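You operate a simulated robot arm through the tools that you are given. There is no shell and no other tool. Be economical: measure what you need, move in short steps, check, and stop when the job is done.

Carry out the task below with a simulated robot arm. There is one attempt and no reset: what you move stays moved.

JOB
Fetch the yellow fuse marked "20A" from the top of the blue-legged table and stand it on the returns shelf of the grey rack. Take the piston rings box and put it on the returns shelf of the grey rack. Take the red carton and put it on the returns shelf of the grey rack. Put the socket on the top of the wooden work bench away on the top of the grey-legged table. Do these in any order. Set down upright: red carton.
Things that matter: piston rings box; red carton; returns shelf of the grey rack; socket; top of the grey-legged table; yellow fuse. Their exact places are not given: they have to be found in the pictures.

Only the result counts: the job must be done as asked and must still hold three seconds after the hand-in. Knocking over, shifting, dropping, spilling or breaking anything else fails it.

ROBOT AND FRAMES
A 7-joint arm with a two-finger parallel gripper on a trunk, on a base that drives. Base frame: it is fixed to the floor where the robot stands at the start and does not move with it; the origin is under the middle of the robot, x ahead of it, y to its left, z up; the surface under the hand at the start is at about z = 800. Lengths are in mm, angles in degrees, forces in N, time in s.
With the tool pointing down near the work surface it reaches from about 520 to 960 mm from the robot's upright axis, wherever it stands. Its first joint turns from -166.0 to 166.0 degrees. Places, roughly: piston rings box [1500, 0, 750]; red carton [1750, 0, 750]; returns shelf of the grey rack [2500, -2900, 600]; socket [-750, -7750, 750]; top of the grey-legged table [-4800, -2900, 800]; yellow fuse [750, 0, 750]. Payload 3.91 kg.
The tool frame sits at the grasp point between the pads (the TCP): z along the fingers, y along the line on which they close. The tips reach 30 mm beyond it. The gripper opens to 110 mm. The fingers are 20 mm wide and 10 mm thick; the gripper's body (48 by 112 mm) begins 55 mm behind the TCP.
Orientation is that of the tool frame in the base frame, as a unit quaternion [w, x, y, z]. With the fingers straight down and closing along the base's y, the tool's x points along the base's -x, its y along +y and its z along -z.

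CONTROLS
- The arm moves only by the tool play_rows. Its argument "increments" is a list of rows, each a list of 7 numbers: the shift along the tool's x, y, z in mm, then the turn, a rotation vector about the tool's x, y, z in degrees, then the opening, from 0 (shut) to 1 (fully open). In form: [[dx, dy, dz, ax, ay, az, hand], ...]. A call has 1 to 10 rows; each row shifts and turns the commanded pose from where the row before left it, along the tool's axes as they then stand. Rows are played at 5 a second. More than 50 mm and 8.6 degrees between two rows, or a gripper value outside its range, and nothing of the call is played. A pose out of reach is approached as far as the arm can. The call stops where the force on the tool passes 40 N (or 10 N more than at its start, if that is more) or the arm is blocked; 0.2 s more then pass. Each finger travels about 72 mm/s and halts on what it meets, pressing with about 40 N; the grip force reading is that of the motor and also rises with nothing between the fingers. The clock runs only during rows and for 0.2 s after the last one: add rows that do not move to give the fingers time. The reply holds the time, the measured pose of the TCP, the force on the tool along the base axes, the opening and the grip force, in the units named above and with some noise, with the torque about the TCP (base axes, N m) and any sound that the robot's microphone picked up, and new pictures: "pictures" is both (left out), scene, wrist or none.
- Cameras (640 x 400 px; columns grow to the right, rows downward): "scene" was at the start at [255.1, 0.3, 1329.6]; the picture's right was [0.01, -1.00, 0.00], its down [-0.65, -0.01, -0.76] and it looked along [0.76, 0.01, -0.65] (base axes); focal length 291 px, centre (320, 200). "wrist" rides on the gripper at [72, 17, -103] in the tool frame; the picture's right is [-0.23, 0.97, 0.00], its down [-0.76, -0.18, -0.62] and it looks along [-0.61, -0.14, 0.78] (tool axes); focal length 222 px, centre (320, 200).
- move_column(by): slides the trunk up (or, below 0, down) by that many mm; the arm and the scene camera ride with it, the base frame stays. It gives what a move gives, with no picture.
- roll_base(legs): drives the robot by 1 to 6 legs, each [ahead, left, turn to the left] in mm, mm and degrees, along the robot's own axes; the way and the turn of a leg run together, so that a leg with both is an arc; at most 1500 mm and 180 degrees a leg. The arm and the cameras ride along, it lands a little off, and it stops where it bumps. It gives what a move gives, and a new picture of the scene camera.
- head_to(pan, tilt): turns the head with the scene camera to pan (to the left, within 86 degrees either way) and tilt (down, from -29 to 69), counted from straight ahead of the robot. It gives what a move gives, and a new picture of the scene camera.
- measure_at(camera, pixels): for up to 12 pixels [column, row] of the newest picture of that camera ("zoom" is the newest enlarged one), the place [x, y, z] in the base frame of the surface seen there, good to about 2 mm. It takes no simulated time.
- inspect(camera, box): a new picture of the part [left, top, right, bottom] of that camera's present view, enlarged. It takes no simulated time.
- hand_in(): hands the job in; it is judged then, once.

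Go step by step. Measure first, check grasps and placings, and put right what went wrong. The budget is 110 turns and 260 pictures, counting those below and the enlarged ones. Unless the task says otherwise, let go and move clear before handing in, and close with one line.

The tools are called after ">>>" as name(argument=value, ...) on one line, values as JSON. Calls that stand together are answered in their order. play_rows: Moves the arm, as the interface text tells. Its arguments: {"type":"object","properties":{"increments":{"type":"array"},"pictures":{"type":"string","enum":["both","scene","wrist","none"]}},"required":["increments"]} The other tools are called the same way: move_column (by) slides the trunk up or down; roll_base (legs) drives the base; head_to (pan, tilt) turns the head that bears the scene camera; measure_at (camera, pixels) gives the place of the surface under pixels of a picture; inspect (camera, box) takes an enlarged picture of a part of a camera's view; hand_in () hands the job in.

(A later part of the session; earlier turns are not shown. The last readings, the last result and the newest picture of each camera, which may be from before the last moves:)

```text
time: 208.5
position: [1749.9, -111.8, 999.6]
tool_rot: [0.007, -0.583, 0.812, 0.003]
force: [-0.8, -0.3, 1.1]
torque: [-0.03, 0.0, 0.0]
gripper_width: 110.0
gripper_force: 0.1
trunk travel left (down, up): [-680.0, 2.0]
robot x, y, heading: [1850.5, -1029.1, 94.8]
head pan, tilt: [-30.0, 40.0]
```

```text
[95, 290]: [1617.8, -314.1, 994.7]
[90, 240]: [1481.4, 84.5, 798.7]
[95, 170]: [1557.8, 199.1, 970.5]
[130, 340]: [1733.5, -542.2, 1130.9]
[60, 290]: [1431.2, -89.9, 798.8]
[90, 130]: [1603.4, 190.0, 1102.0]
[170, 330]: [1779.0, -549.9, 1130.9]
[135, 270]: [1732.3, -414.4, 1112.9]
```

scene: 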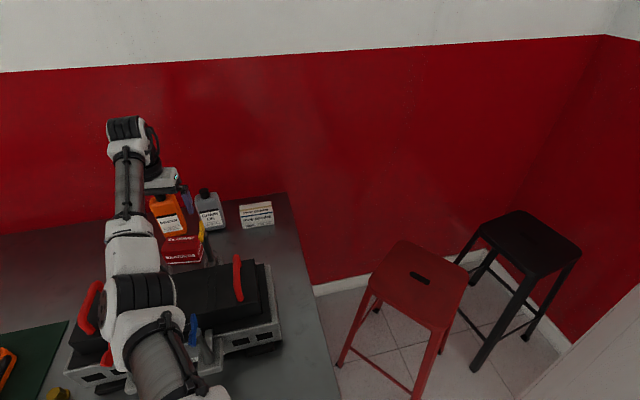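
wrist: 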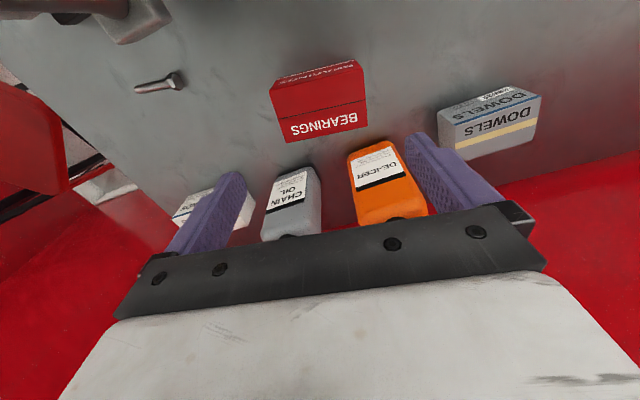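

The forearm would get close to the head's top, so I'll back the base 60 mm and stretch the arm more before descending.

>>> roll_base(legs=[[-58, 0, 0]])

>>> play_rows(increments=[[-20, 3, 0, 0, 0, 0, 1], [-20, 3, 0, 0, 0, 0, 1], [-15, 3, 0, 0, 0, 0, 1], [0, 0, 15, 0, 0, 0, 1], [0, 0, 15, 0, 0, 0, 1], [0, 0, 0, 0, 0, 0, 1]])

>>> measure_at(camera="scene", pixels=[[130, 340], [135, 270], [130, 240], [125, 190], [140, 300], [160, 260]])

```text
time: 209.4
position: [1755.3, -171.8, 1001.3]
tool_rot: [0.008, -0.584, 0.812, 0.005]
force: [-0.3, -0.1, 1.1]
torque: [0.01, -0.01, 0.01]
gripper_width: 110.1
gripper_force: 0.1
trunk travel left (down, up): [-680.0, 2.0]
robot x, y, heading: [1856.7, -1086.5, 94.8]
head pan, tilt: [-30.0, 40.0]
```

scene: 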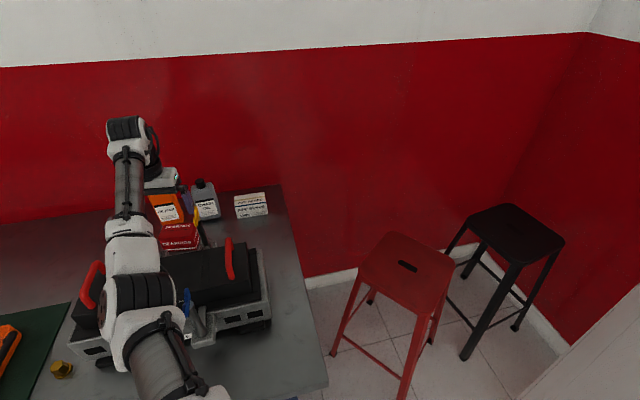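

```text
time: 210.8
position: [1763.0, -127.9, 968.9]
tool_rot: [0.007, -0.583, 0.812, 0.003]
force: [0.4, 0.6, -0.1]
torque: [0.03, 0.04, 0.0]
gripper_width: 110.2
gripper_force: 0.0
out of reach, approached as far as the arm can: row 3
trunk travel left (down, up): [-680.0, 2.0]
robot x, y, heading: [1855.7, -1086.9, 95.1]
head pan, tilt: [-30.0, 40.0]
```

scene: 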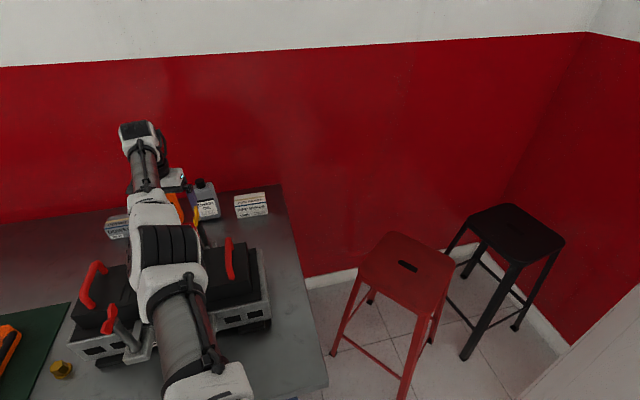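
wrist: 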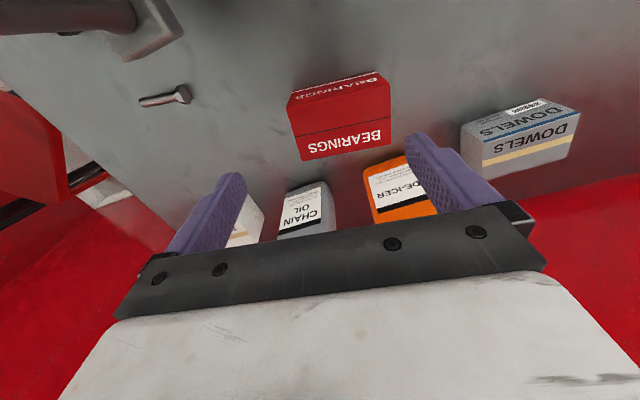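

```text
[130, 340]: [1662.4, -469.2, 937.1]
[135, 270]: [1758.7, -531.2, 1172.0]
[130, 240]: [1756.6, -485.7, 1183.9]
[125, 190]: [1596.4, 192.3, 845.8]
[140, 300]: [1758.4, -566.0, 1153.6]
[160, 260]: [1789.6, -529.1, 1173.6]
```

The arm is now stretched, with the elbow top at z≈1172. I'll nudge the base to centre over the carton and check.

>>> roll_base(legs=[[16, 13, 0]])

>>> play_rows(increments=[[0, 0, 15, 0, 0, 0, 1], [0, 0, 15, 0, 0, 0, 1], [0, 0, 12, 0, 0, 0, 1], [0, 0, 0, 0, 0, 0, 1]])

>>> inspect(camera="wrist", box=[200, 50, 500, 220])

```text
time: 211.7
position: [1748.6, -114.8, 969.1]
tool_rot: [0.008, -0.585, 0.811, 0.002]
force: [0.3, 0.3, -0.2]
torque: [-0.04, -0.02, 0.03]
gripper_width: 109.7
gripper_force: 0.1
trunk travel left (down, up): [-680.0, 2.0]
robot x, y, heading: [1840.6, -1076.5, 94.8]
head pan, tilt: [-30.0, 40.0]
```

scene: 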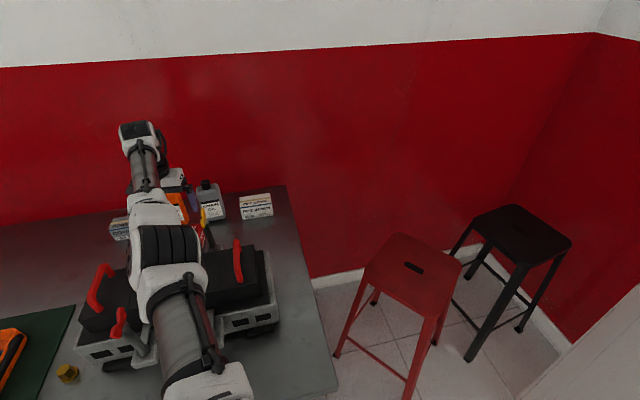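

```text
time: 212.7
position: [1749.4, -113.4, 928.4]
tool_rot: [0.007, -0.584, 0.812, 0.002]
force: [0.2, -0.9, 0.5]
torque: [0.01, 0.03, 0.01]
gripper_width: 110.1
gripper_force: 0.1
trunk travel left (down, up): [-680.0, 2.0]
robot x, y, heading: [1840.1, -1074.9, 94.6]
head pan, tilt: [-30.0, 40.0]
```

scene: 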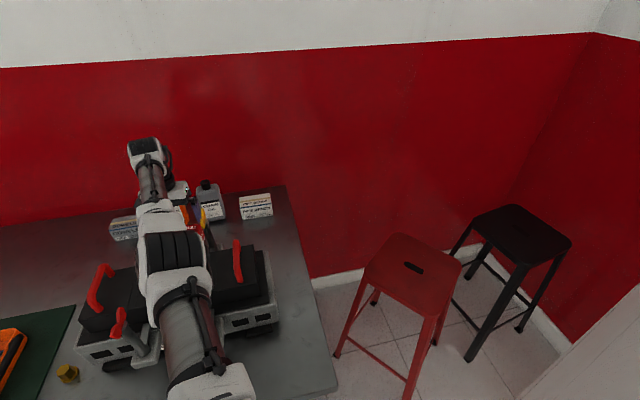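
wrist: 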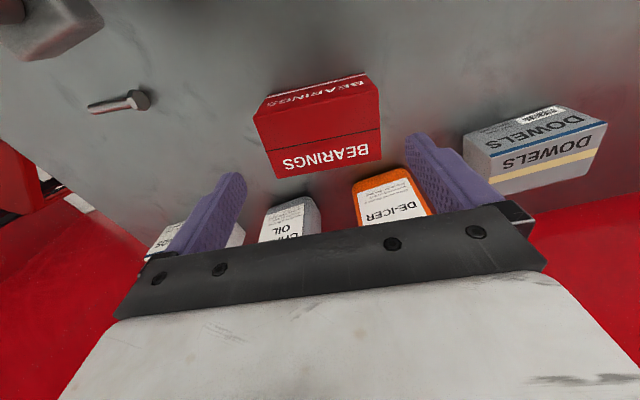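

```text
2.13 times, centred on (350, 135) of wrist
```

zoom: 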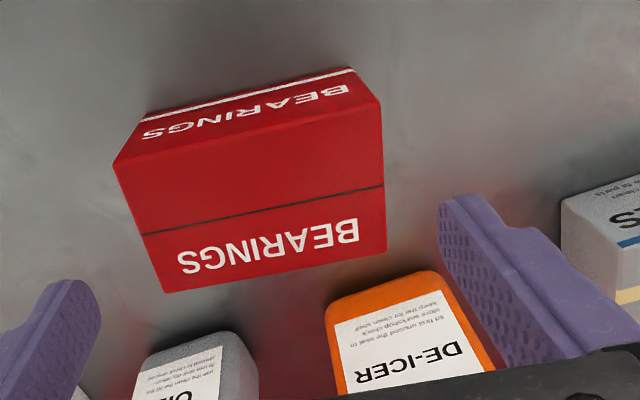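

>>> measure_at(camera="zoom", pixels=[[118, 166], [376, 106], [382, 248], [166, 287], [400, 330], [410, 290], [190, 350]])

>>> measure_at(camera="scene", pixels=[[175, 250], [155, 220], [150, 185], [210, 250], [205, 190]])

```text
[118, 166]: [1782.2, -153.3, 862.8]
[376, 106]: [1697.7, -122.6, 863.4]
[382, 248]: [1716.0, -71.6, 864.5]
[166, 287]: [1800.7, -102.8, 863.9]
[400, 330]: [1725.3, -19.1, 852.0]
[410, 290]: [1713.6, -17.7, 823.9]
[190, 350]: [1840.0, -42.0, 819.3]
```

```text
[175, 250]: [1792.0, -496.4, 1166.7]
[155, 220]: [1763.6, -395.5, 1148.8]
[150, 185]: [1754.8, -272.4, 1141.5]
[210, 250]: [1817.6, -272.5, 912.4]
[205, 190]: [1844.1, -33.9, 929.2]
```

Perfectly centred. I'll descend to TCP z≈868 and close.

>>> play_rows(increments=[[0, 0, 12, 0, 0, 0, 1], [0, 0, 12, 0, 0, 0, 1], [0, 0, 12, 0, 0, 0, 1], [0, 0, 12, 0, 0, 0, 1], [0, 0, 12, 0, 0, 0, 1], [0, 0, 0, 0, 0, 0, 0.85], [0, 0, 0, 0, 0, 0, 0.7], [0, 0, 0, 0, 0, 0, 0.5], [0, 0, 0, 0, 0, 0, 0.5], [0, 0, 0, 0, 0, 0, 0.5]], pictures="wrist")

```text
time: 214.8
position: [1750.1, -116.9, 867.7]
tool_rot: [0.008, -0.584, 0.812, 0.004]
force: [-0.2, -0.7, 1.1]
torque: [0.03, 0.08, 0.03]
gripper_width: 94.7
gripper_force: 40.1
out of reach, approached as far as the arm can: row 5
trunk travel left (down, up): [-680.0, 2.0]
robot x, y, heading: [1844.4, -1070.8, 94.8]
head pan, tilt: [-30.0, 40.0]
```

wrist: 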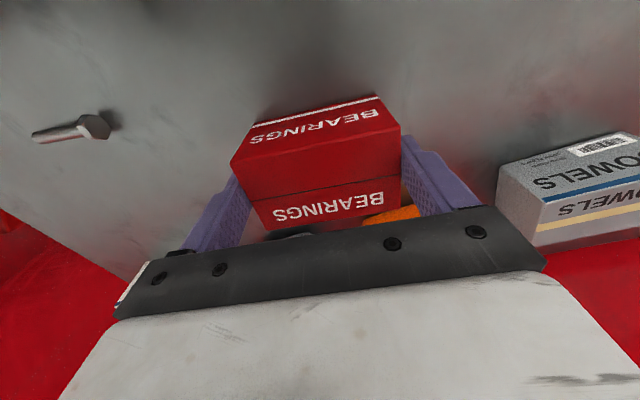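

Gripped. I'll lift with a slight retract so the arm keeps its reach.

>>> play_rows(increments=[[0, 0, -12, 0, 0, 0, 0.5], [0, 0, -20, 0, 0, 0, 0.5], [0, 0, -20, 0, 0, 0, 0.5], [2, 0, -25, 0, 0, 0, 0.5], [2, 0, -25, 0, 0, 0, 0.5], [3, 0, -30, 0, 0, 0, 0.5], [3, 0, -30, 0, 0, 0, 0.5], [4, 0, -30, 0, 0, 0, 0.5], [5, 0, -30, 0, 0, 0, 0.5], [5, 0, -30, 0, 0, 0, 0.5]])

```text
time: 217.1
position: [1741.2, -145.2, 1120.9]
tool_rot: [0.007, -0.584, 0.811, 0.003]
force: [1.1, 0.3, -3.7]
torque: [-0.01, 0.05, 0.0]
gripper_width: 94.5
gripper_force: 40.4
trunk travel left (down, up): [-680.0, 2.0]
robot x, y, heading: [1842.8, -1069.8, 94.7]
head pan, tilt: [-30.0, 40.0]
```

scene: 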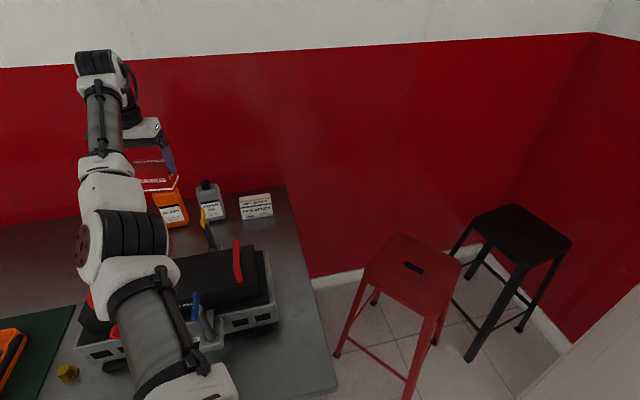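
wrist: 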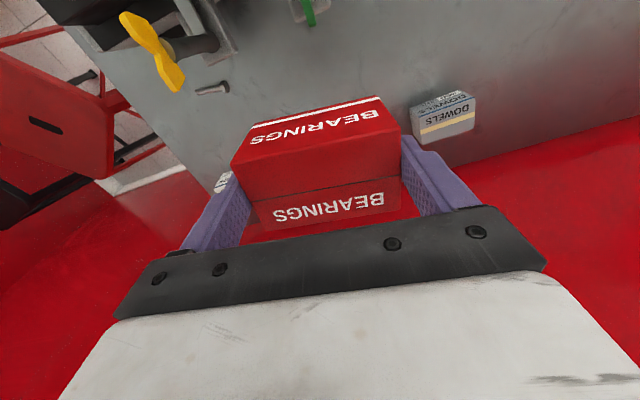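

The carton is held above everything. I'll back up so it hovers over the front strip.

>>> roll_base(legs=[[-385, 0, 0]])

>>> head_to(pan=0, tilt=45)

>>> play_rows(increments=[[0, 0, 25, 0, 0, 0, 0.5], [0, 0, 25, 0, 0, 0, 0.5], [0, 0, 25, 0, 0, 0, 0.5], [0, 0, 25, 0, 0, 0, 0.5], [0, 0, 25, 0, 0, 0, 0.5], [0, 0, 25, 0, 0, 0, 0.5], [0, 0, 0, 0, 0, 0, 0.5]])

```text
time: 219.5
position: [1773.1, -531.2, 1119.8]
tool_rot: [0.007, -0.585, 0.811, 0.003]
force: [0.8, 0.1, -4.3]
torque: [0.04, 0.04, 0.04]
gripper_width: 94.4
gripper_force: 40.2
trunk travel left (down, up): [-680.0, 2.0]
robot x, y, heading: [1879.6, -1455.6, 95.0]
head pan, tilt: [-30.0, 40.0]
```

scene: 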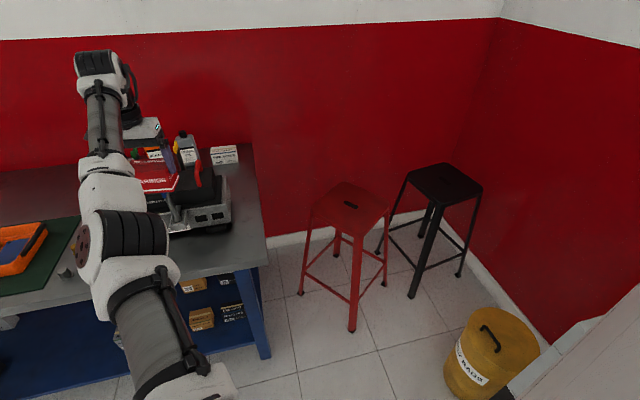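

```text
time: 220.4
position: [1772.1, -530.6, 1119.4]
tool_rot: [0.007, -0.585, 0.811, 0.003]
force: [1.0, -0.3, -3.4]
torque: [-0.01, 0.01, 0.01]
gripper_width: 94.5
gripper_force: 39.9
trunk travel left (down, up): [-680.0, 2.0]
robot x, y, heading: [1874.4, -1459.2, 94.9]
head pan, tilt: [0.0, 45.0]
```

scene: 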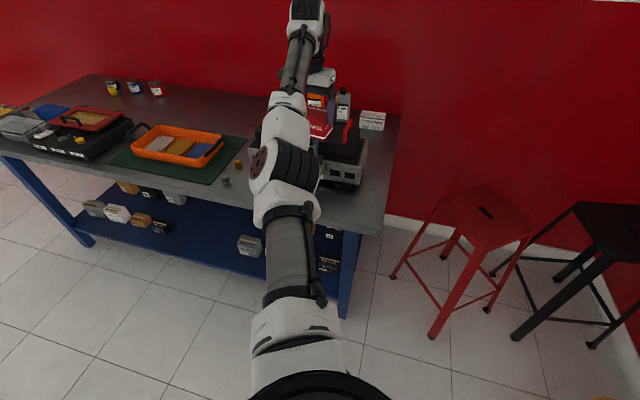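

```text
time: 221.1
position: [1772.4, -528.7, 1090.1]
tool_rot: [0.016, -0.584, 0.812, 0.017]
force: [-0.1, -9.0, 25.7]
torque: [-0.1, -0.05, -0.02]
gripper_width: 94.5
gripper_force: 40.0
trunk travel left (down, up): [-680.0, 2.0]
robot x, y, heading: [1875.0, -1462.4, 94.8]
head pan, tilt: [0.0, 45.0]
stopped in row 3: the force on the tool passed its limit at 56 N (the readings are from after the stop); the commanded pose is now the measured one
```

scene: 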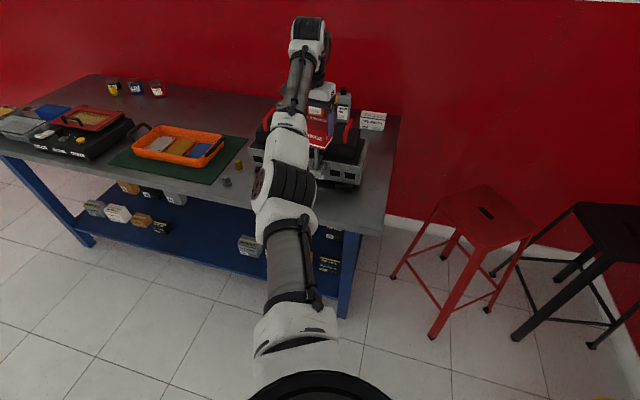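
wrist: 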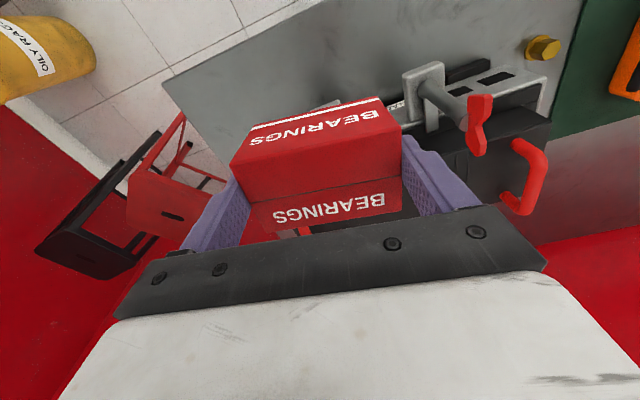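

A contact of 56 N stopped the descent. I'll look closely at what is touching.

>>> inspect(camera="scene", box=[230, 60, 410, 220])

>>> inspect(camera="wrist", box=[200, 40, 520, 240])

>>> measure_at(camera="wrist", pixels=[[240, 168], [400, 130], [380, 100], [320, 110], [480, 110], [430, 80], [290, 232], [420, 215], [270, 215]])

```text
2.50 times, centred on (320, 140) of scene
```

zoom: 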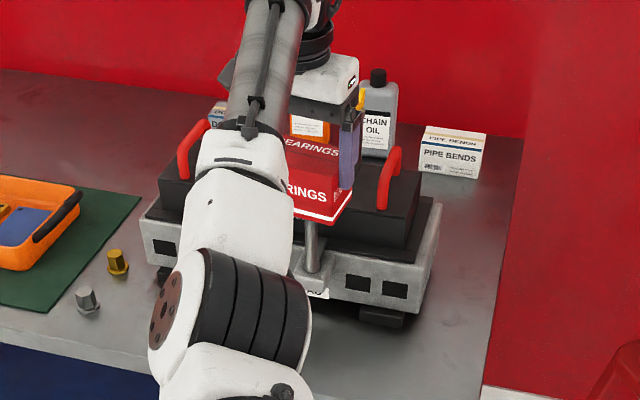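

```text
2.00 times, centred on (360, 140) of wrist
```

zoom: 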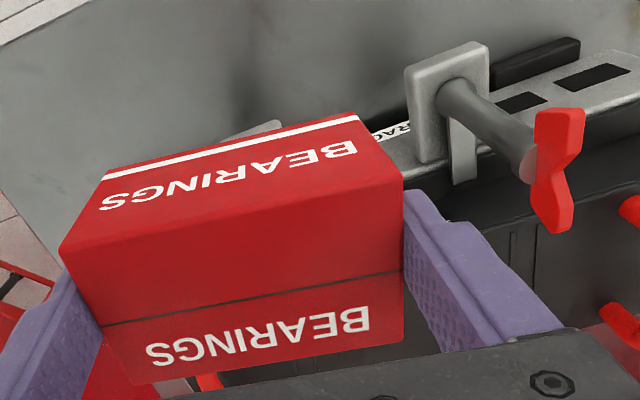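

```text
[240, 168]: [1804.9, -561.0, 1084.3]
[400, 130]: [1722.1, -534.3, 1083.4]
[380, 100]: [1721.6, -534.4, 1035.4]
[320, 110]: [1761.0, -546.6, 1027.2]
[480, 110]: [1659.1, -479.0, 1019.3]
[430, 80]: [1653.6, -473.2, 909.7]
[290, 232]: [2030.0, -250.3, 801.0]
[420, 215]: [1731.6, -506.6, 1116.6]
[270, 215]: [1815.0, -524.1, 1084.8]
```

The carton came down on the blue wing post, which I had misjudged. I'll lift off and check the post. I'll regrip instead on the open near end of this table, where the fuse grasp worked.

>>> play_rows(increments=[[0, 0, -15, 0, 0, 0, 0.5], [0, 0, -15, 0, 0, 0, 0.5], [0, 0, 0, 0, 0, 0, 0.5]], pictures="none")

>>> roll_base(legs=[[-350, 0, 0]])

>>> inspect(camera="scene", box=[230, 40, 410, 200])

>>> play_rows(increments=[[0, 0, 0, 0, 0, 0, 0.5]], pictures="wrist")

```text
time: 221.9
position: [1771.5, -528.6, 1110.4]
tool_rot: [0.014, -0.584, 0.811, 0.012]
force: [-0.2, -0.1, -3.0]
torque: [0.01, 0.02, 0.01]
gripper_width: 94.7
gripper_force: 40.4
trunk travel left (down, up): [-680.0, 2.0]
robot x, y, heading: [1872.6, -1460.9, 94.8]
head pan, tilt: [0.0, 45.0]
```

```text
time: 224.2
position: [1799.8, -875.8, 1110.7]
tool_rot: [0.014, -0.585, 0.811, 0.013]
force: [-0.3, -0.9, -3.2]
torque: [-0.01, 0.01, 0.03]
gripper_width: 94.3
gripper_force: 39.6
trunk travel left (down, up): [-680.0, 2.0]
robot x, y, heading: [1906.0, -1806.0, 95.1]
head pan, tilt: [0.0, 45.0]
```

scene: 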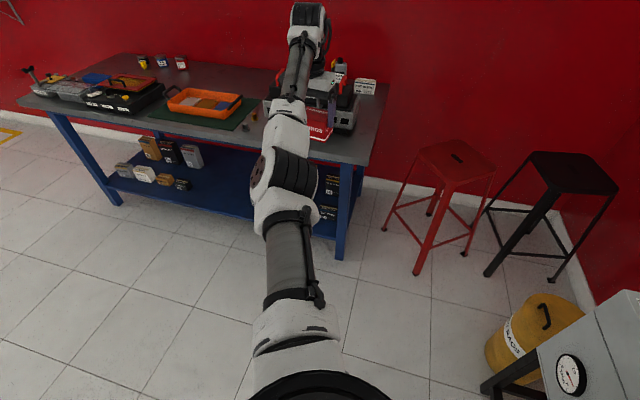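

```text
2.50 times, centred on (320, 120) of scene
```

zoom: 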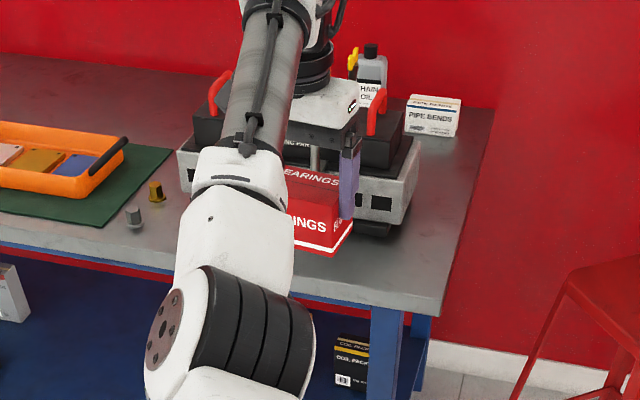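

```text
time: 224.6
position: [1800.6, -875.3, 1110.7]
tool_rot: [0.013, -0.585, 0.811, 0.012]
force: [0.3, -0.3, -3.8]
torque: [-0.05, 0.0, -0.02]
gripper_width: 94.5
gripper_force: 39.8
trunk travel left (down, up): [-680.0, 2.0]
robot x, y, heading: [1901.4, -1808.0, 95.3]
head pan, tilt: [0.0, 45.0]
```

wrist: 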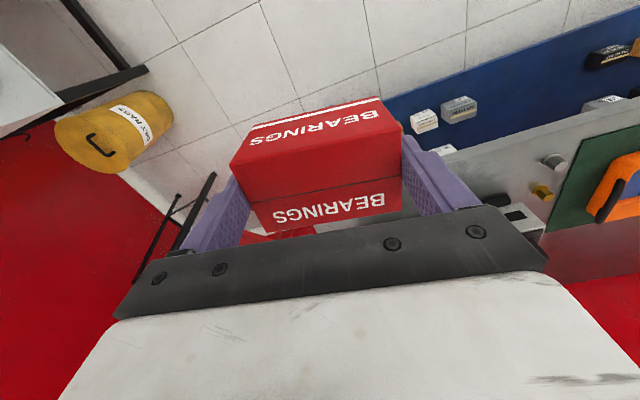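

The post looks unmoved and the carton is still held square. I'll drive around to the near end of the blue-legged table.

>>> roll_base(legs=[[316, 703, 0], [316, 703, 0], [387, 980, 0], [0, 0, -95], [0, 950, 0]])

>>> head_to(pan=0, tilt=40)

```text
time: 255.0
position: [380.7, -44.2, 1112.3]
tool_rot: [0.02, 0.205, 0.978, -0.001]
force: [-0.2, 0.7, -3.7]
torque: [0.02, -0.01, 0.0]
gripper_width: 94.8
gripper_force: 39.7
trunk travel left (down, up): [-680.0, 2.0]
robot x, y, heading: [-553.5, -60.1, -0.3]
head pan, tilt: [0.0, 45.0]
```

scene: 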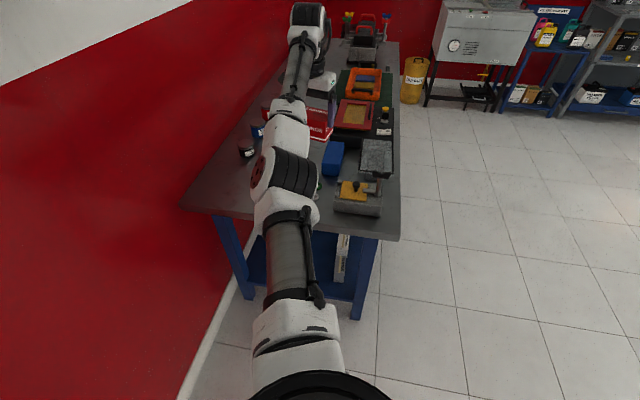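

```text
time: 255.6
position: [380.0, -45.2, 1111.1]
tool_rot: [0.018, 0.205, 0.979, -0.002]
force: [0.5, 0.0, -3.8]
torque: [0.02, 0.01, 0.03]
gripper_width: 94.6
gripper_force: 39.7
trunk travel left (down, up): [-680.0, 2.0]
robot x, y, heading: [-554.2, -61.7, -0.4]
head pan, tilt: [0.0, 40.0]
```

scene: 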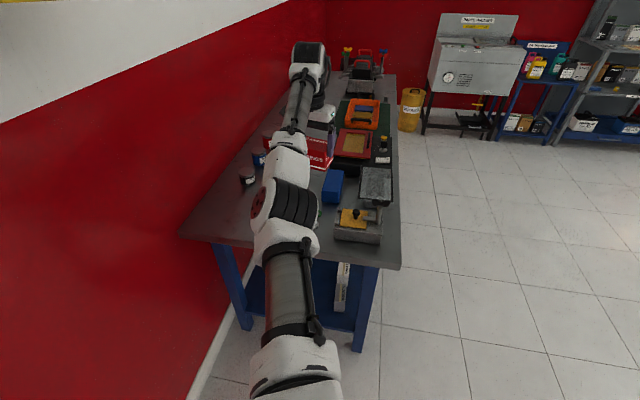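

I'm in position. I'll move over open table at about (540,40) and trim the small tilt left by the bump.

>>> roll_base(legs=[[155, 85, 0]])

>>> play_rows(increments=[[0, 0, 20, 0, 1.0, 0, 0.5], [0, 0, 30, 0, 0, 0, 0.5], [0, 0, 30, 0, 0, 0, 0.5], [0, 0, 30, 0, 0, 0, 0.5], [0, 0, 30, 0, 0, 0, 0.5], [0, 0, 30, 0, 0, 0, 0.5], [0, 0, 0, 0, 0, 0, 0.5]])

```text
time: 257.1
position: [537.7, 38.2, 1110.9]
tool_rot: [0.017, 0.205, 0.979, -0.001]
force: [0.1, -0.4, -4.0]
torque: [0.02, 0.02, 0.02]
gripper_width: 94.4
gripper_force: 40.2
trunk travel left (down, up): [-680.0, 2.0]
robot x, y, heading: [-401.0, 25.1, -0.5]
head pan, tilt: [0.0, 40.0]
```

scene: 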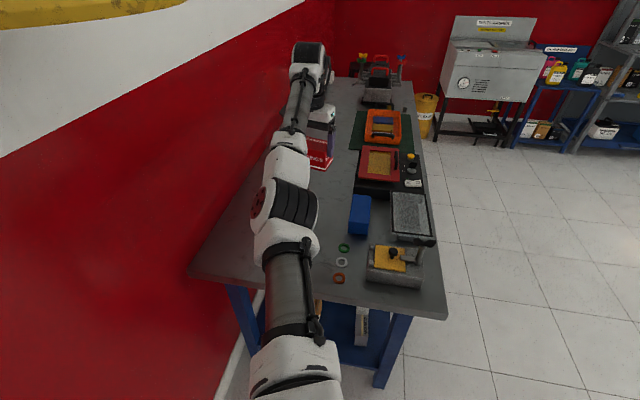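

```text
time: 258.7
position: [539.5, 37.9, 939.5]
tool_rot: [0.011, 0.205, 0.979, 0.002]
force: [-0.5, -0.1, -3.5]
torque: [-0.01, 0.0, 0.01]
gripper_width: 94.6
gripper_force: 39.8
trunk travel left (down, up): [-680.0, 2.0]
robot x, y, heading: [-397.1, 23.9, -0.2]
head pan, tilt: [0.0, 40.0]
```

scene: 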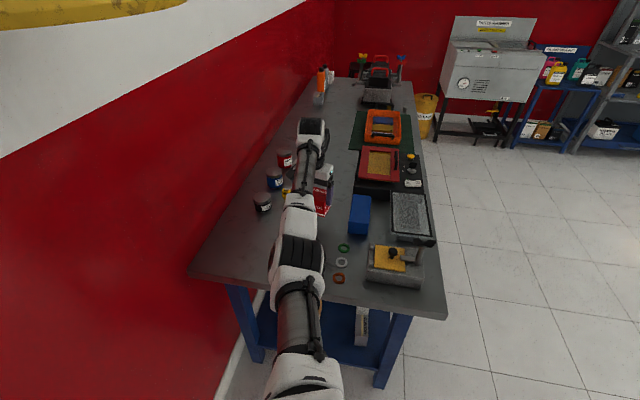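
wrist: 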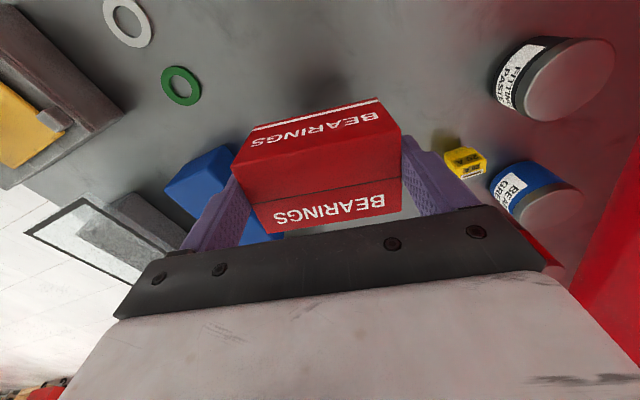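

>>> play_rows(increments=[[0, 0, 20, 0, 0, 0, 0.5], [0, 0, 20, 0, 0, 0, 0.5], [0, 0, 15, 0, 0, 0, 0.5], [0, 0, 10, 0, 0, 0, 0.5], [0, 0, 3, 0, 0, 0, 0.5], [0, 0, 1.5, 0, 0, 0, 0.5], [0, 0, 1, 0, 0, 0, 0.5], [0, 0, 0, 0, 0, 0, 0.5]], pictures="wrist")

```text
time: 260.5
position: [541.2, 37.0, 870.0]
tool_rot: [0.009, 0.206, 0.979, 0.001]
force: [-0.4, -1.0, -2.1]
torque: [-0.01, 0.04, -0.01]
gripper_width: 94.8
gripper_force: 39.8
trunk travel left (down, up): [-680.0, 2.0]
robot x, y, heading: [-400.0, 22.7, -0.4]
head pan, tilt: [0.0, 40.0]
```

wrist: 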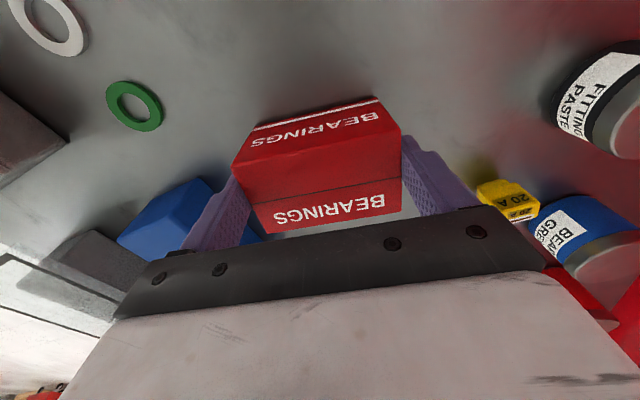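

>>> play_rows(increments=[[0, 0, 1, 0, 0, 0, 0.5], [0, 0, 1, 0, 0, 0, 0.5], [0, 0, 0.7, 0, 0, 0, 0.5], [0, 0, 0, 0, 0, 0, 0.5]], pictures="none")

>>> play_rows(increments=[[0, 0, 0.7, 0, 0, 0, 0.5], [0, 0, 0, 0, 0, 0, 0.5]], pictures="none")

```text
time: 261.5
position: [542.2, 37.8, 867.3]
tool_rot: [0.01, 0.206, 0.979, 0.001]
force: [-0.3, 0.8, -3.2]
torque: [-0.02, 0.03, -0.02]
gripper_width: 94.5
gripper_force: 39.7
trunk travel left (down, up): [-680.0, 2.0]
robot x, y, heading: [-402.1, 20.2, -0.3]
head pan, tilt: [0.0, 40.0]
```

```text
time: 262.1
position: [541.4, 36.8, 867.8]
tool_rot: [0.011, 0.205, 0.979, 0.001]
force: [-1.5, 0.0, -0.4]
torque: [-0.04, 0.24, -0.06]
gripper_width: 94.5
gripper_force: 40.1
trunk travel left (down, up): [-680.0, 2.0]
robot x, y, heading: [-402.2, 23.9, -0.1]
head pan, tilt: [0.0, 40.0]
```

Contact has begun. I'll settle it, open, and rise.

>>> play_rows(increments=[[0, 0, 0.5, 0, 0, 0, 0.5], [0, 0, 0, 0, 0, 0, 0.92], [0, 0, 0, 0, 0, 0, 1], [0, 0, 0, 0, 0, 0, 1], [0, 0, -15, 0, 0, 0, 1], [0, 0, -30, 0, 0, 0, 1], [0, 0, -35, 0, 0, 0, 1], [0, 0, -35, 0, 0, 0, 1], [0, 0, -35, 0, 0, 0, 1]], pictures="wrist")

```text
time: 264.1
position: [538.2, 37.4, 1018.1]
tool_rot: [0.012, 0.206, 0.978, 0.001]
force: [-0.2, 0.1, 0.4]
torque: [-0.01, 0.0, -0.02]
gripper_width: 110.2
gripper_force: 0.1
trunk travel left (down, up): [-680.0, 2.0]
robot x, y, heading: [-403.8, 20.7, -0.5]
head pan, tilt: [0.0, 40.0]
```

wrist: 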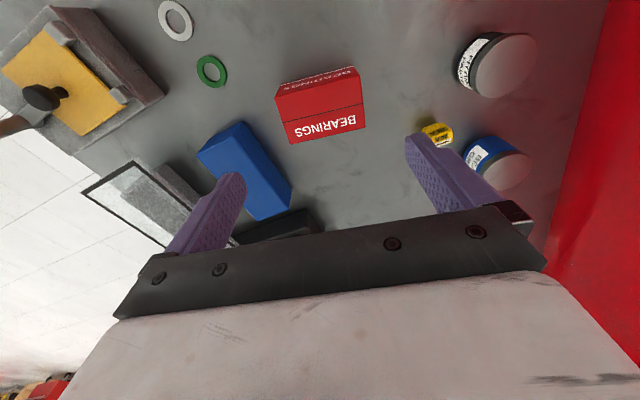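

>>> inspect(camera="wrist", box=[250, 50, 390, 160])

>>> measure_at(camera="zoom", pixels=[[125, 205], [505, 110], [520, 320], [198, 402], [330, 200], [330, 300], [140, 170], [480, 85]])

```text
3.64 times, centred on (320, 105) of wrist
```

zoom: 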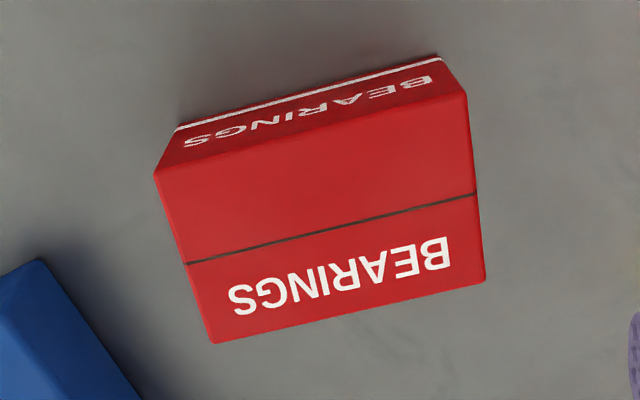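

```text
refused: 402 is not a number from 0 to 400
```

>>> measure_at(camera="zoom", pixels=[[158, 174], [463, 97], [482, 278], [216, 338], [180, 128], [440, 58], [320, 130], [330, 220]])

```text
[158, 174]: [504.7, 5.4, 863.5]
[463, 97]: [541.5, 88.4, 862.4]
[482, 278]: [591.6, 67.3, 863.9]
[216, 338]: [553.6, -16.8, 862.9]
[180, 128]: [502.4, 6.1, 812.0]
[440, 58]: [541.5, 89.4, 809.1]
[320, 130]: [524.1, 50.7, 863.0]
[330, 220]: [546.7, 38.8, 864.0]
```

Carton centre (548,36), yaw matches the tool. I'll pitch to 45° and go to the pregrasp.

>>> play_rows(increments=[[0, 0, 0, 0, -7.5, 0, 1], [0, 0, 0, 0, -7.5, 0, 1], [0, 0, 0, 0, -7.5, 0, 1], [0, 0, 0, 0, -7.5, 0, 1], [0, 0, 0, 0, -7.5, 0, 1], [0, 0, 0, 0, -7.5, 0, 1], [32, 1, 8, 0, 0, 0, 1], [32, 1, 8, 0, 0, 0, 1], [0, 0, 0, 0, 0, 0, 1]])

```text
time: 266.1
position: [510.0, 52.7, 958.2]
tool_rot: [0.384, 0.191, 0.9, -0.078]
force: [-0.3, -0.4, -0.6]
torque: [0.01, 0.0, 0.01]
gripper_width: 109.6
gripper_force: 0.2
trunk travel left (down, up): [-680.0, 2.0]
robot x, y, heading: [-398.5, 19.2, -0.2]
head pan, tilt: [0.0, 40.0]
```

scene: 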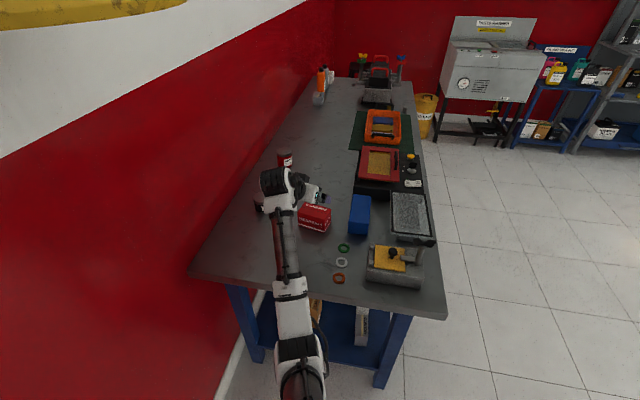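
wrist: 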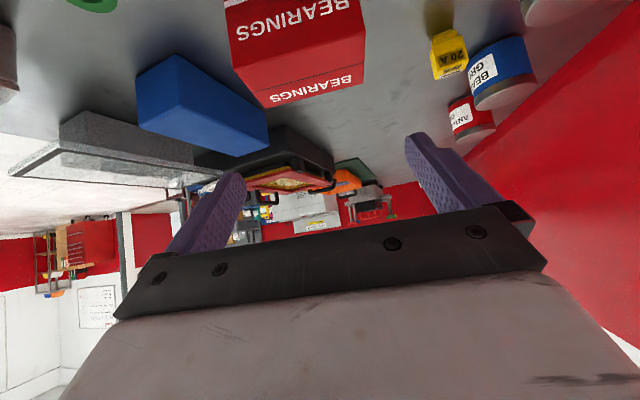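

>>> play_rows(increments=[[32, 0, 6, 0, 0, 0, 1], [32, 0, 6, 0, 0, 0, 1], [0, 0, 0, 0, 0, 0, 1]])

>>> measure_at(camera="scene", pixels=[[290, 300], [285, 260], [300, 345], [280, 220], [295, 320]])

```text
time: 266.9
position: [477.8, 67.7, 904.7]
tool_rot: [0.384, 0.19, 0.9, -0.078]
force: [-0.4, 0.2, 0.4]
torque: [-0.02, -0.01, -0.03]
gripper_width: 109.9
gripper_force: 0.1
trunk travel left (down, up): [-680.0, 2.0]
robot x, y, heading: [-398.5, 22.1, -0.4]
head pan, tilt: [0.0, 40.0]
```

scene: 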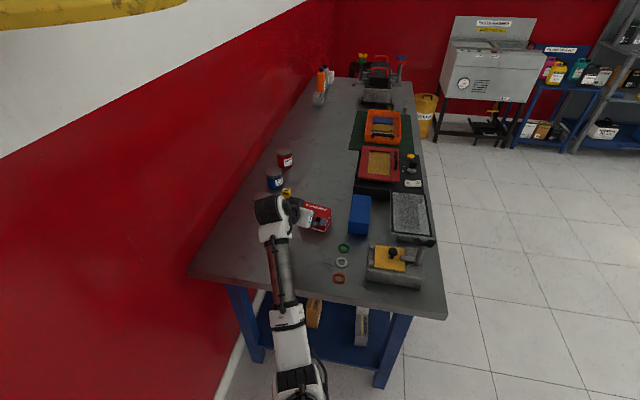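
wrist: 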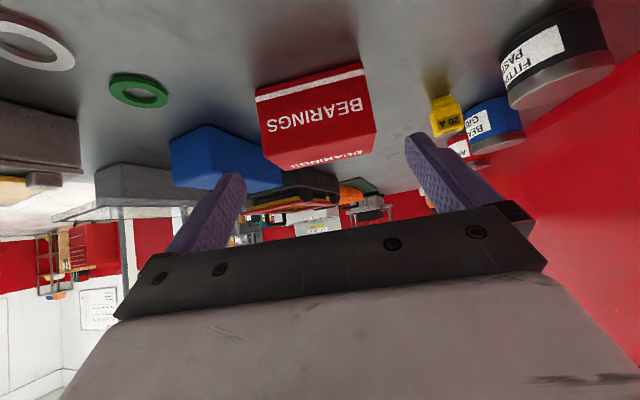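

```text
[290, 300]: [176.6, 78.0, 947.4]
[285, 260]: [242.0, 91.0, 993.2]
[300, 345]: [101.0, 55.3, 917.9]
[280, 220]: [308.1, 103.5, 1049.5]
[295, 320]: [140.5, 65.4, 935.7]
```

To keep the forearm well above the table edge, I'll back the base 100 mm and stretch forward again.

>>> roll_base(legs=[[-105, 0, 0]])

>>> play_rows(increments=[[-17, 10.5, 17.5, 0, 0, 0, 1], [-17, 10.5, 17.5, 0, 0, 0, 1], [-17, 10.5, 17.5, 0, 0, 0, 1], [-17, 10.5, 17.5, 0, 0, 0, 1], [0, 0, 0, 0, 0, 0, 1]])

>>> measure_at(camera="wrist", pixels=[[260, 100], [370, 80], [280, 165], [370, 150], [320, 120]])

```text
time: 268.1
position: [373.6, 66.9, 906.3]
tool_rot: [0.385, 0.19, 0.9, -0.078]
force: [0.3, -0.6, 0.4]
torque: [0.0, -0.02, -0.02]
gripper_width: 110.1
gripper_force: 0.1
trunk travel left (down, up): [-680.0, 2.0]
robot x, y, heading: [-504.0, 23.6, -0.1]
head pan, tilt: [0.0, 40.0]
```

scene: 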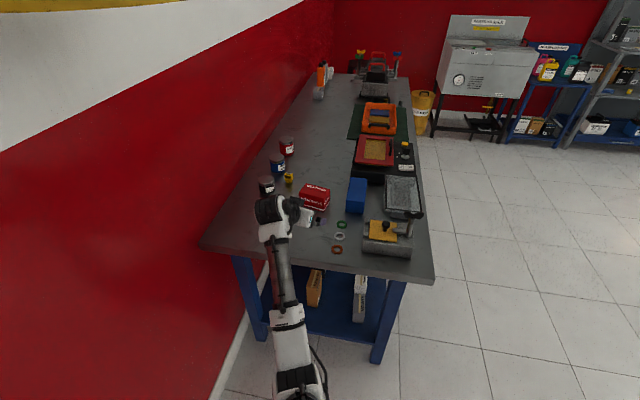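

```text
time: 269.3
position: [479.3, 67.1, 905.5]
tool_rot: [0.384, 0.191, 0.9, -0.078]
force: [0.5, -0.9, 0.4]
torque: [0.06, 0.02, 0.0]
gripper_width: 110.2
gripper_force: 0.1
trunk travel left (down, up): [-680.0, 2.0]
robot x, y, heading: [-504.8, 21.0, -0.2]
head pan, tilt: [0.0, 40.0]
```

scene: 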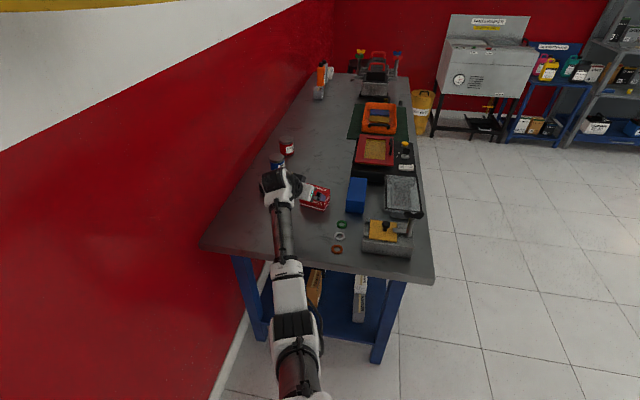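
wrist: 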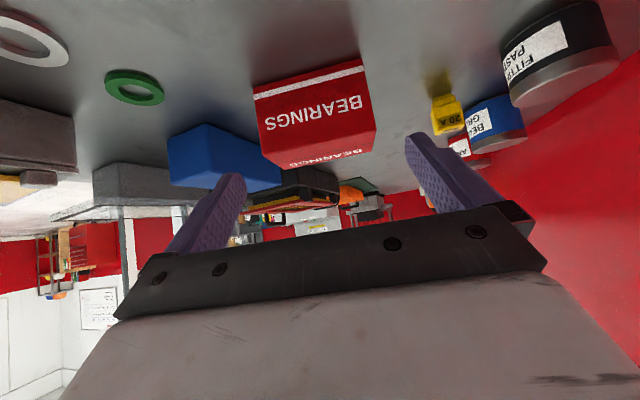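

```text
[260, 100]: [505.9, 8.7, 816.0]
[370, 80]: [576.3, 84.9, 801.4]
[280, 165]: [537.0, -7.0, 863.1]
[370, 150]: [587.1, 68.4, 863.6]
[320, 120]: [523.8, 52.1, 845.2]
```

Lateral alignment is within 1 mm. I'll advance and grip.

>>> play_rows(increments=[[0, 0, 15, 0, 0, 0, 1], [0, 0, 15, 0, 0, 0, 1], [0, 0, 15, 0, 0, 0, 1], [0, 0, 15, 0, 0, 0, 1], [0, 0, 0, 0, 0, 0, 1]])

```text
time: 270.5
position: [520.2, 48.4, 863.5]
tool_rot: [0.384, 0.192, 0.9, -0.079]
force: [0.1, -0.2, -0.1]
torque: [-0.01, 0.04, 0.02]
gripper_width: 109.9
gripper_force: 0.0
trunk travel left (down, up): [-680.0, 2.0]
robot x, y, heading: [-505.0, 21.9, -0.1]
head pan, tilt: [0.0, 40.0]
```

scene: 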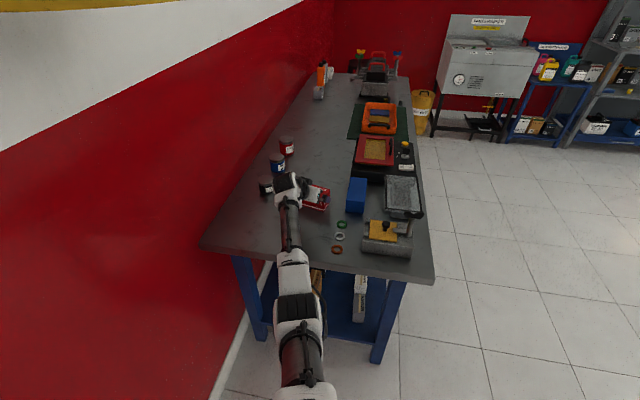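
wrist: 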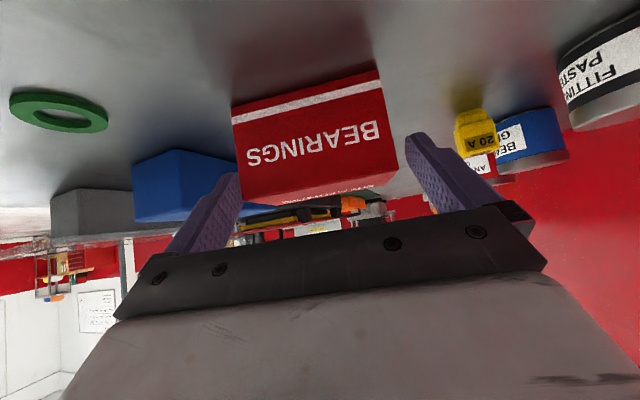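

>>> play_rows(increments=[[0, -2, 8, 0, 0, 0, 1], [0, 0, 8, 0, 0, 0, 1], [0, 0, 8, 0, 0, 0, 1], [0, 0, 8, 0, 0, 0, 1], [0, 0, 0, 0, 0, 0, 0.85], [0, 0, 0, 0, 0, 0, 0.7], [0, 0, 0, 0, 0, 0, 0.5], [0, 0, 0, 0, 0, 0, 0.5], [0, 0, 0, 0, 0, 0, 0.5]], pictures="wrist")

```text
time: 272.5
position: [541.0, 37.9, 841.8]
tool_rot: [0.385, 0.19, 0.9, -0.078]
force: [2.3, -0.8, 0.2]
torque: [0.08, -0.15, -0.02]
gripper_width: 95.0
gripper_force: 40.2
trunk travel left (down, up): [-680.0, 2.0]
robot x, y, heading: [-502.0, 17.5, -0.6]
head pan, tilt: [0.0, 40.0]
```

wrist: 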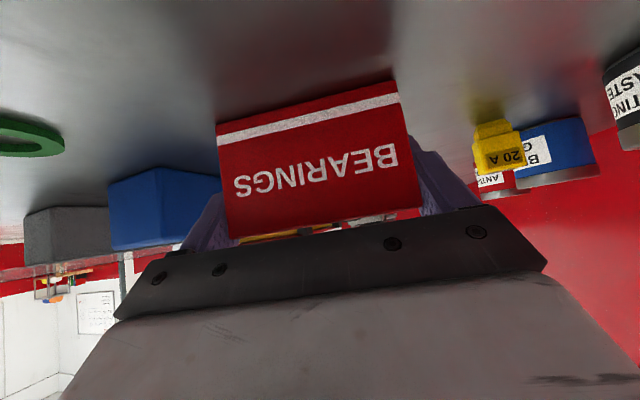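

Gripped. I'll lift and drive to the rack by the route that worked.

>>> play_rows(increments=[[-10, 0, -10, 0, 0, 0, 0.5], [-20, 0, -20, 0, 0, 0, 0.5], [-22, 0, -22, 0, 0, 0, 0.5], [-22, 0, -22, 0, 0, 0, 0.5], [-22, 0, -22, 0, 0, 0, 0.5], [-15, 0, -15, 0, 0, 0, 0.5]], pictures="wrist")

>>> roll_base(legs=[[-400, 0, 0], [0, -1310, 0.5], [1450, 0, 0], [450, 0, 0], [-100, -1470, 0]])

```text
time: 273.9
position: [535.9, 37.9, 999.9]
tool_rot: [0.384, 0.19, 0.9, -0.077]
force: [0.2, 0.6, -2.7]
torque: [0.01, 0.03, -0.01]
gripper_width: 94.9
gripper_force: 40.2
trunk travel left (down, up): [-680.0, 2.0]
robot x, y, heading: [-505.0, 18.1, -0.1]
head pan, tilt: [0.0, 40.0]
```

wrist: 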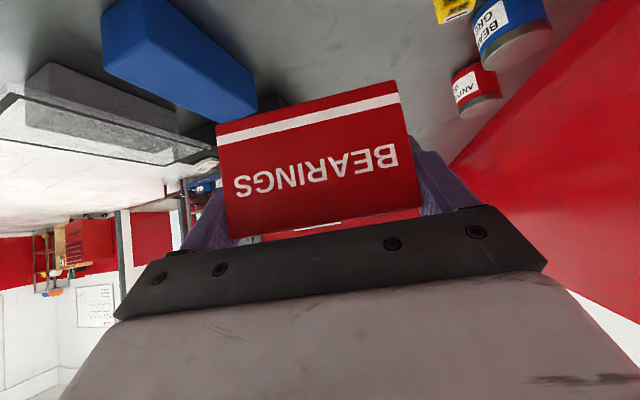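

```text
time: 306.7
position: [1935.0, -2755.2, 999.1]
tool_rot: [0.383, 0.194, 0.9, -0.079]
force: [0.1, 0.0, -3.8]
torque: [0.02, 0.03, -0.01]
gripper_width: 94.7
gripper_force: 39.0
trunk travel left (down, up): [-680.0, 2.0]
robot x, y, heading: [894.9, -2762.6, -0.9]
head pan, tilt: [0.0, 40.0]
```

scene: 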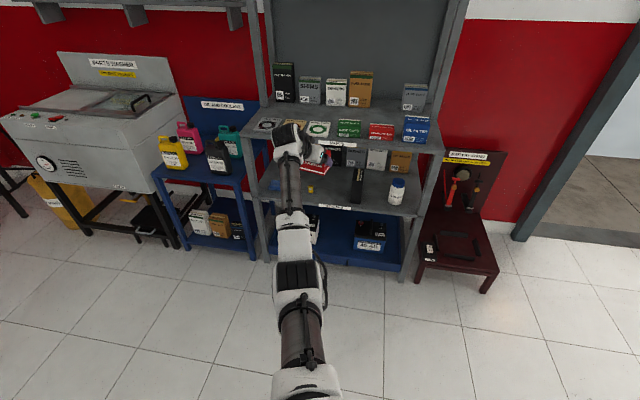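

I'm at the rack. I'll lower to shelf level, turn the yaw to −11°, and approach the gap between the fuse and the piston box.

>>> move_column(by=-368)

>>> play_rows(increments=[[0, 0, 0, -4.2, 0, -4.2, 0.5], [0, 0, 0, -4.2, 0, -4.2, 0.5], [0, 0, 0, 0, 0, 0, 0.5]], pictures="none")

>>> roll_base(legs=[[200, -110, 0.9]])

>>> head_to(pan=0, tilt=25)

>>> play_rows(increments=[[0, 0, 0, 0, 0, 0, 0.5]], pictures="wrist")

```text
time: 310.3
position: [1934.1, -2756.3, 631.1]
tool_rot: [0.383, 0.194, 0.9, -0.079]
force: [0.3, 0.8, -3.4]
torque: [0.02, 0.02, 0.01]
gripper_width: 95.1
gripper_force: 40.0
trunk travel left (down, up): [-312.0, 370.0]
robot x, y, heading: [897.2, -2764.2, -0.9]
head pan, tilt: [0.0, 40.0]
```

```text
time: 311.1
position: [1933.1, -2754.9, 631.3]
tool_rot: [0.39, 0.1, 0.915, -0.042]
force: [0.4, -1.1, -3.9]
torque: [0.04, 0.04, 0.04]
gripper_width: 94.5
gripper_force: 40.2
trunk travel left (down, up): [-312.0, 370.0]
robot x, y, heading: [894.1, -2763.2, -1.0]
head pan, tilt: [0.0, 40.0]
```

```text
time: 312.8
position: [2133.5, -2852.0, 629.8]
tool_rot: [0.389, 0.092, 0.916, -0.038]
force: [-0.1, 0.1, -4.0]
torque: [0.0, 0.01, 0.01]
gripper_width: 94.8
gripper_force: 40.3
trunk travel left (down, up): [-312.0, 370.0]
robot x, y, heading: [1095.1, -2872.5, -0.0]
head pan, tilt: [0.0, 40.0]
```

scene: 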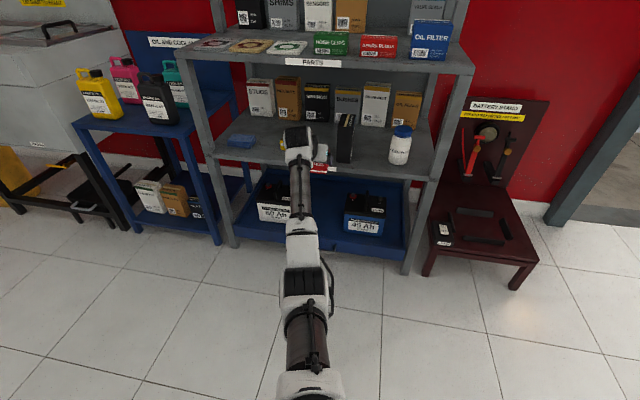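

```text
time: 313.6
position: [2134.7, -2851.5, 630.1]
tool_rot: [0.39, 0.093, 0.915, -0.039]
force: [0.3, -0.2, -3.7]
torque: [0.0, 0.01, 0.02]
gripper_width: 94.7
gripper_force: 39.6
trunk travel left (down, up): [-312.0, 370.0]
robot x, y, heading: [1098.4, -2875.2, -0.2]
head pan, tilt: [0.0, 25.0]
```

scene: 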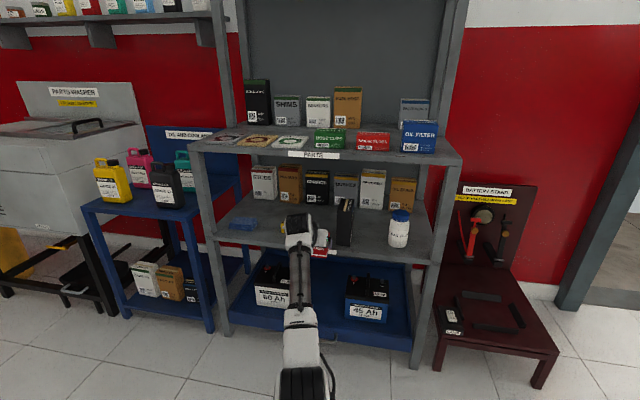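

```text
time: 314.0
position: [2132.7, -2851.2, 630.4]
tool_rot: [0.391, 0.093, 0.915, -0.039]
force: [-0.5, 0.5, -3.1]
torque: [0.06, 0.02, 0.02]
gripper_width: 94.8
gripper_force: 39.9
trunk travel left (down, up): [-312.0, 370.0]
robot x, y, heading: [1088.8, -2872.3, -0.3]
head pan, tilt: [0.0, 25.0]
```

wrist: 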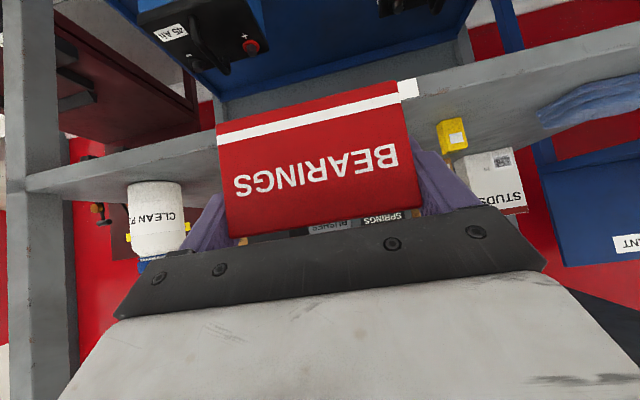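

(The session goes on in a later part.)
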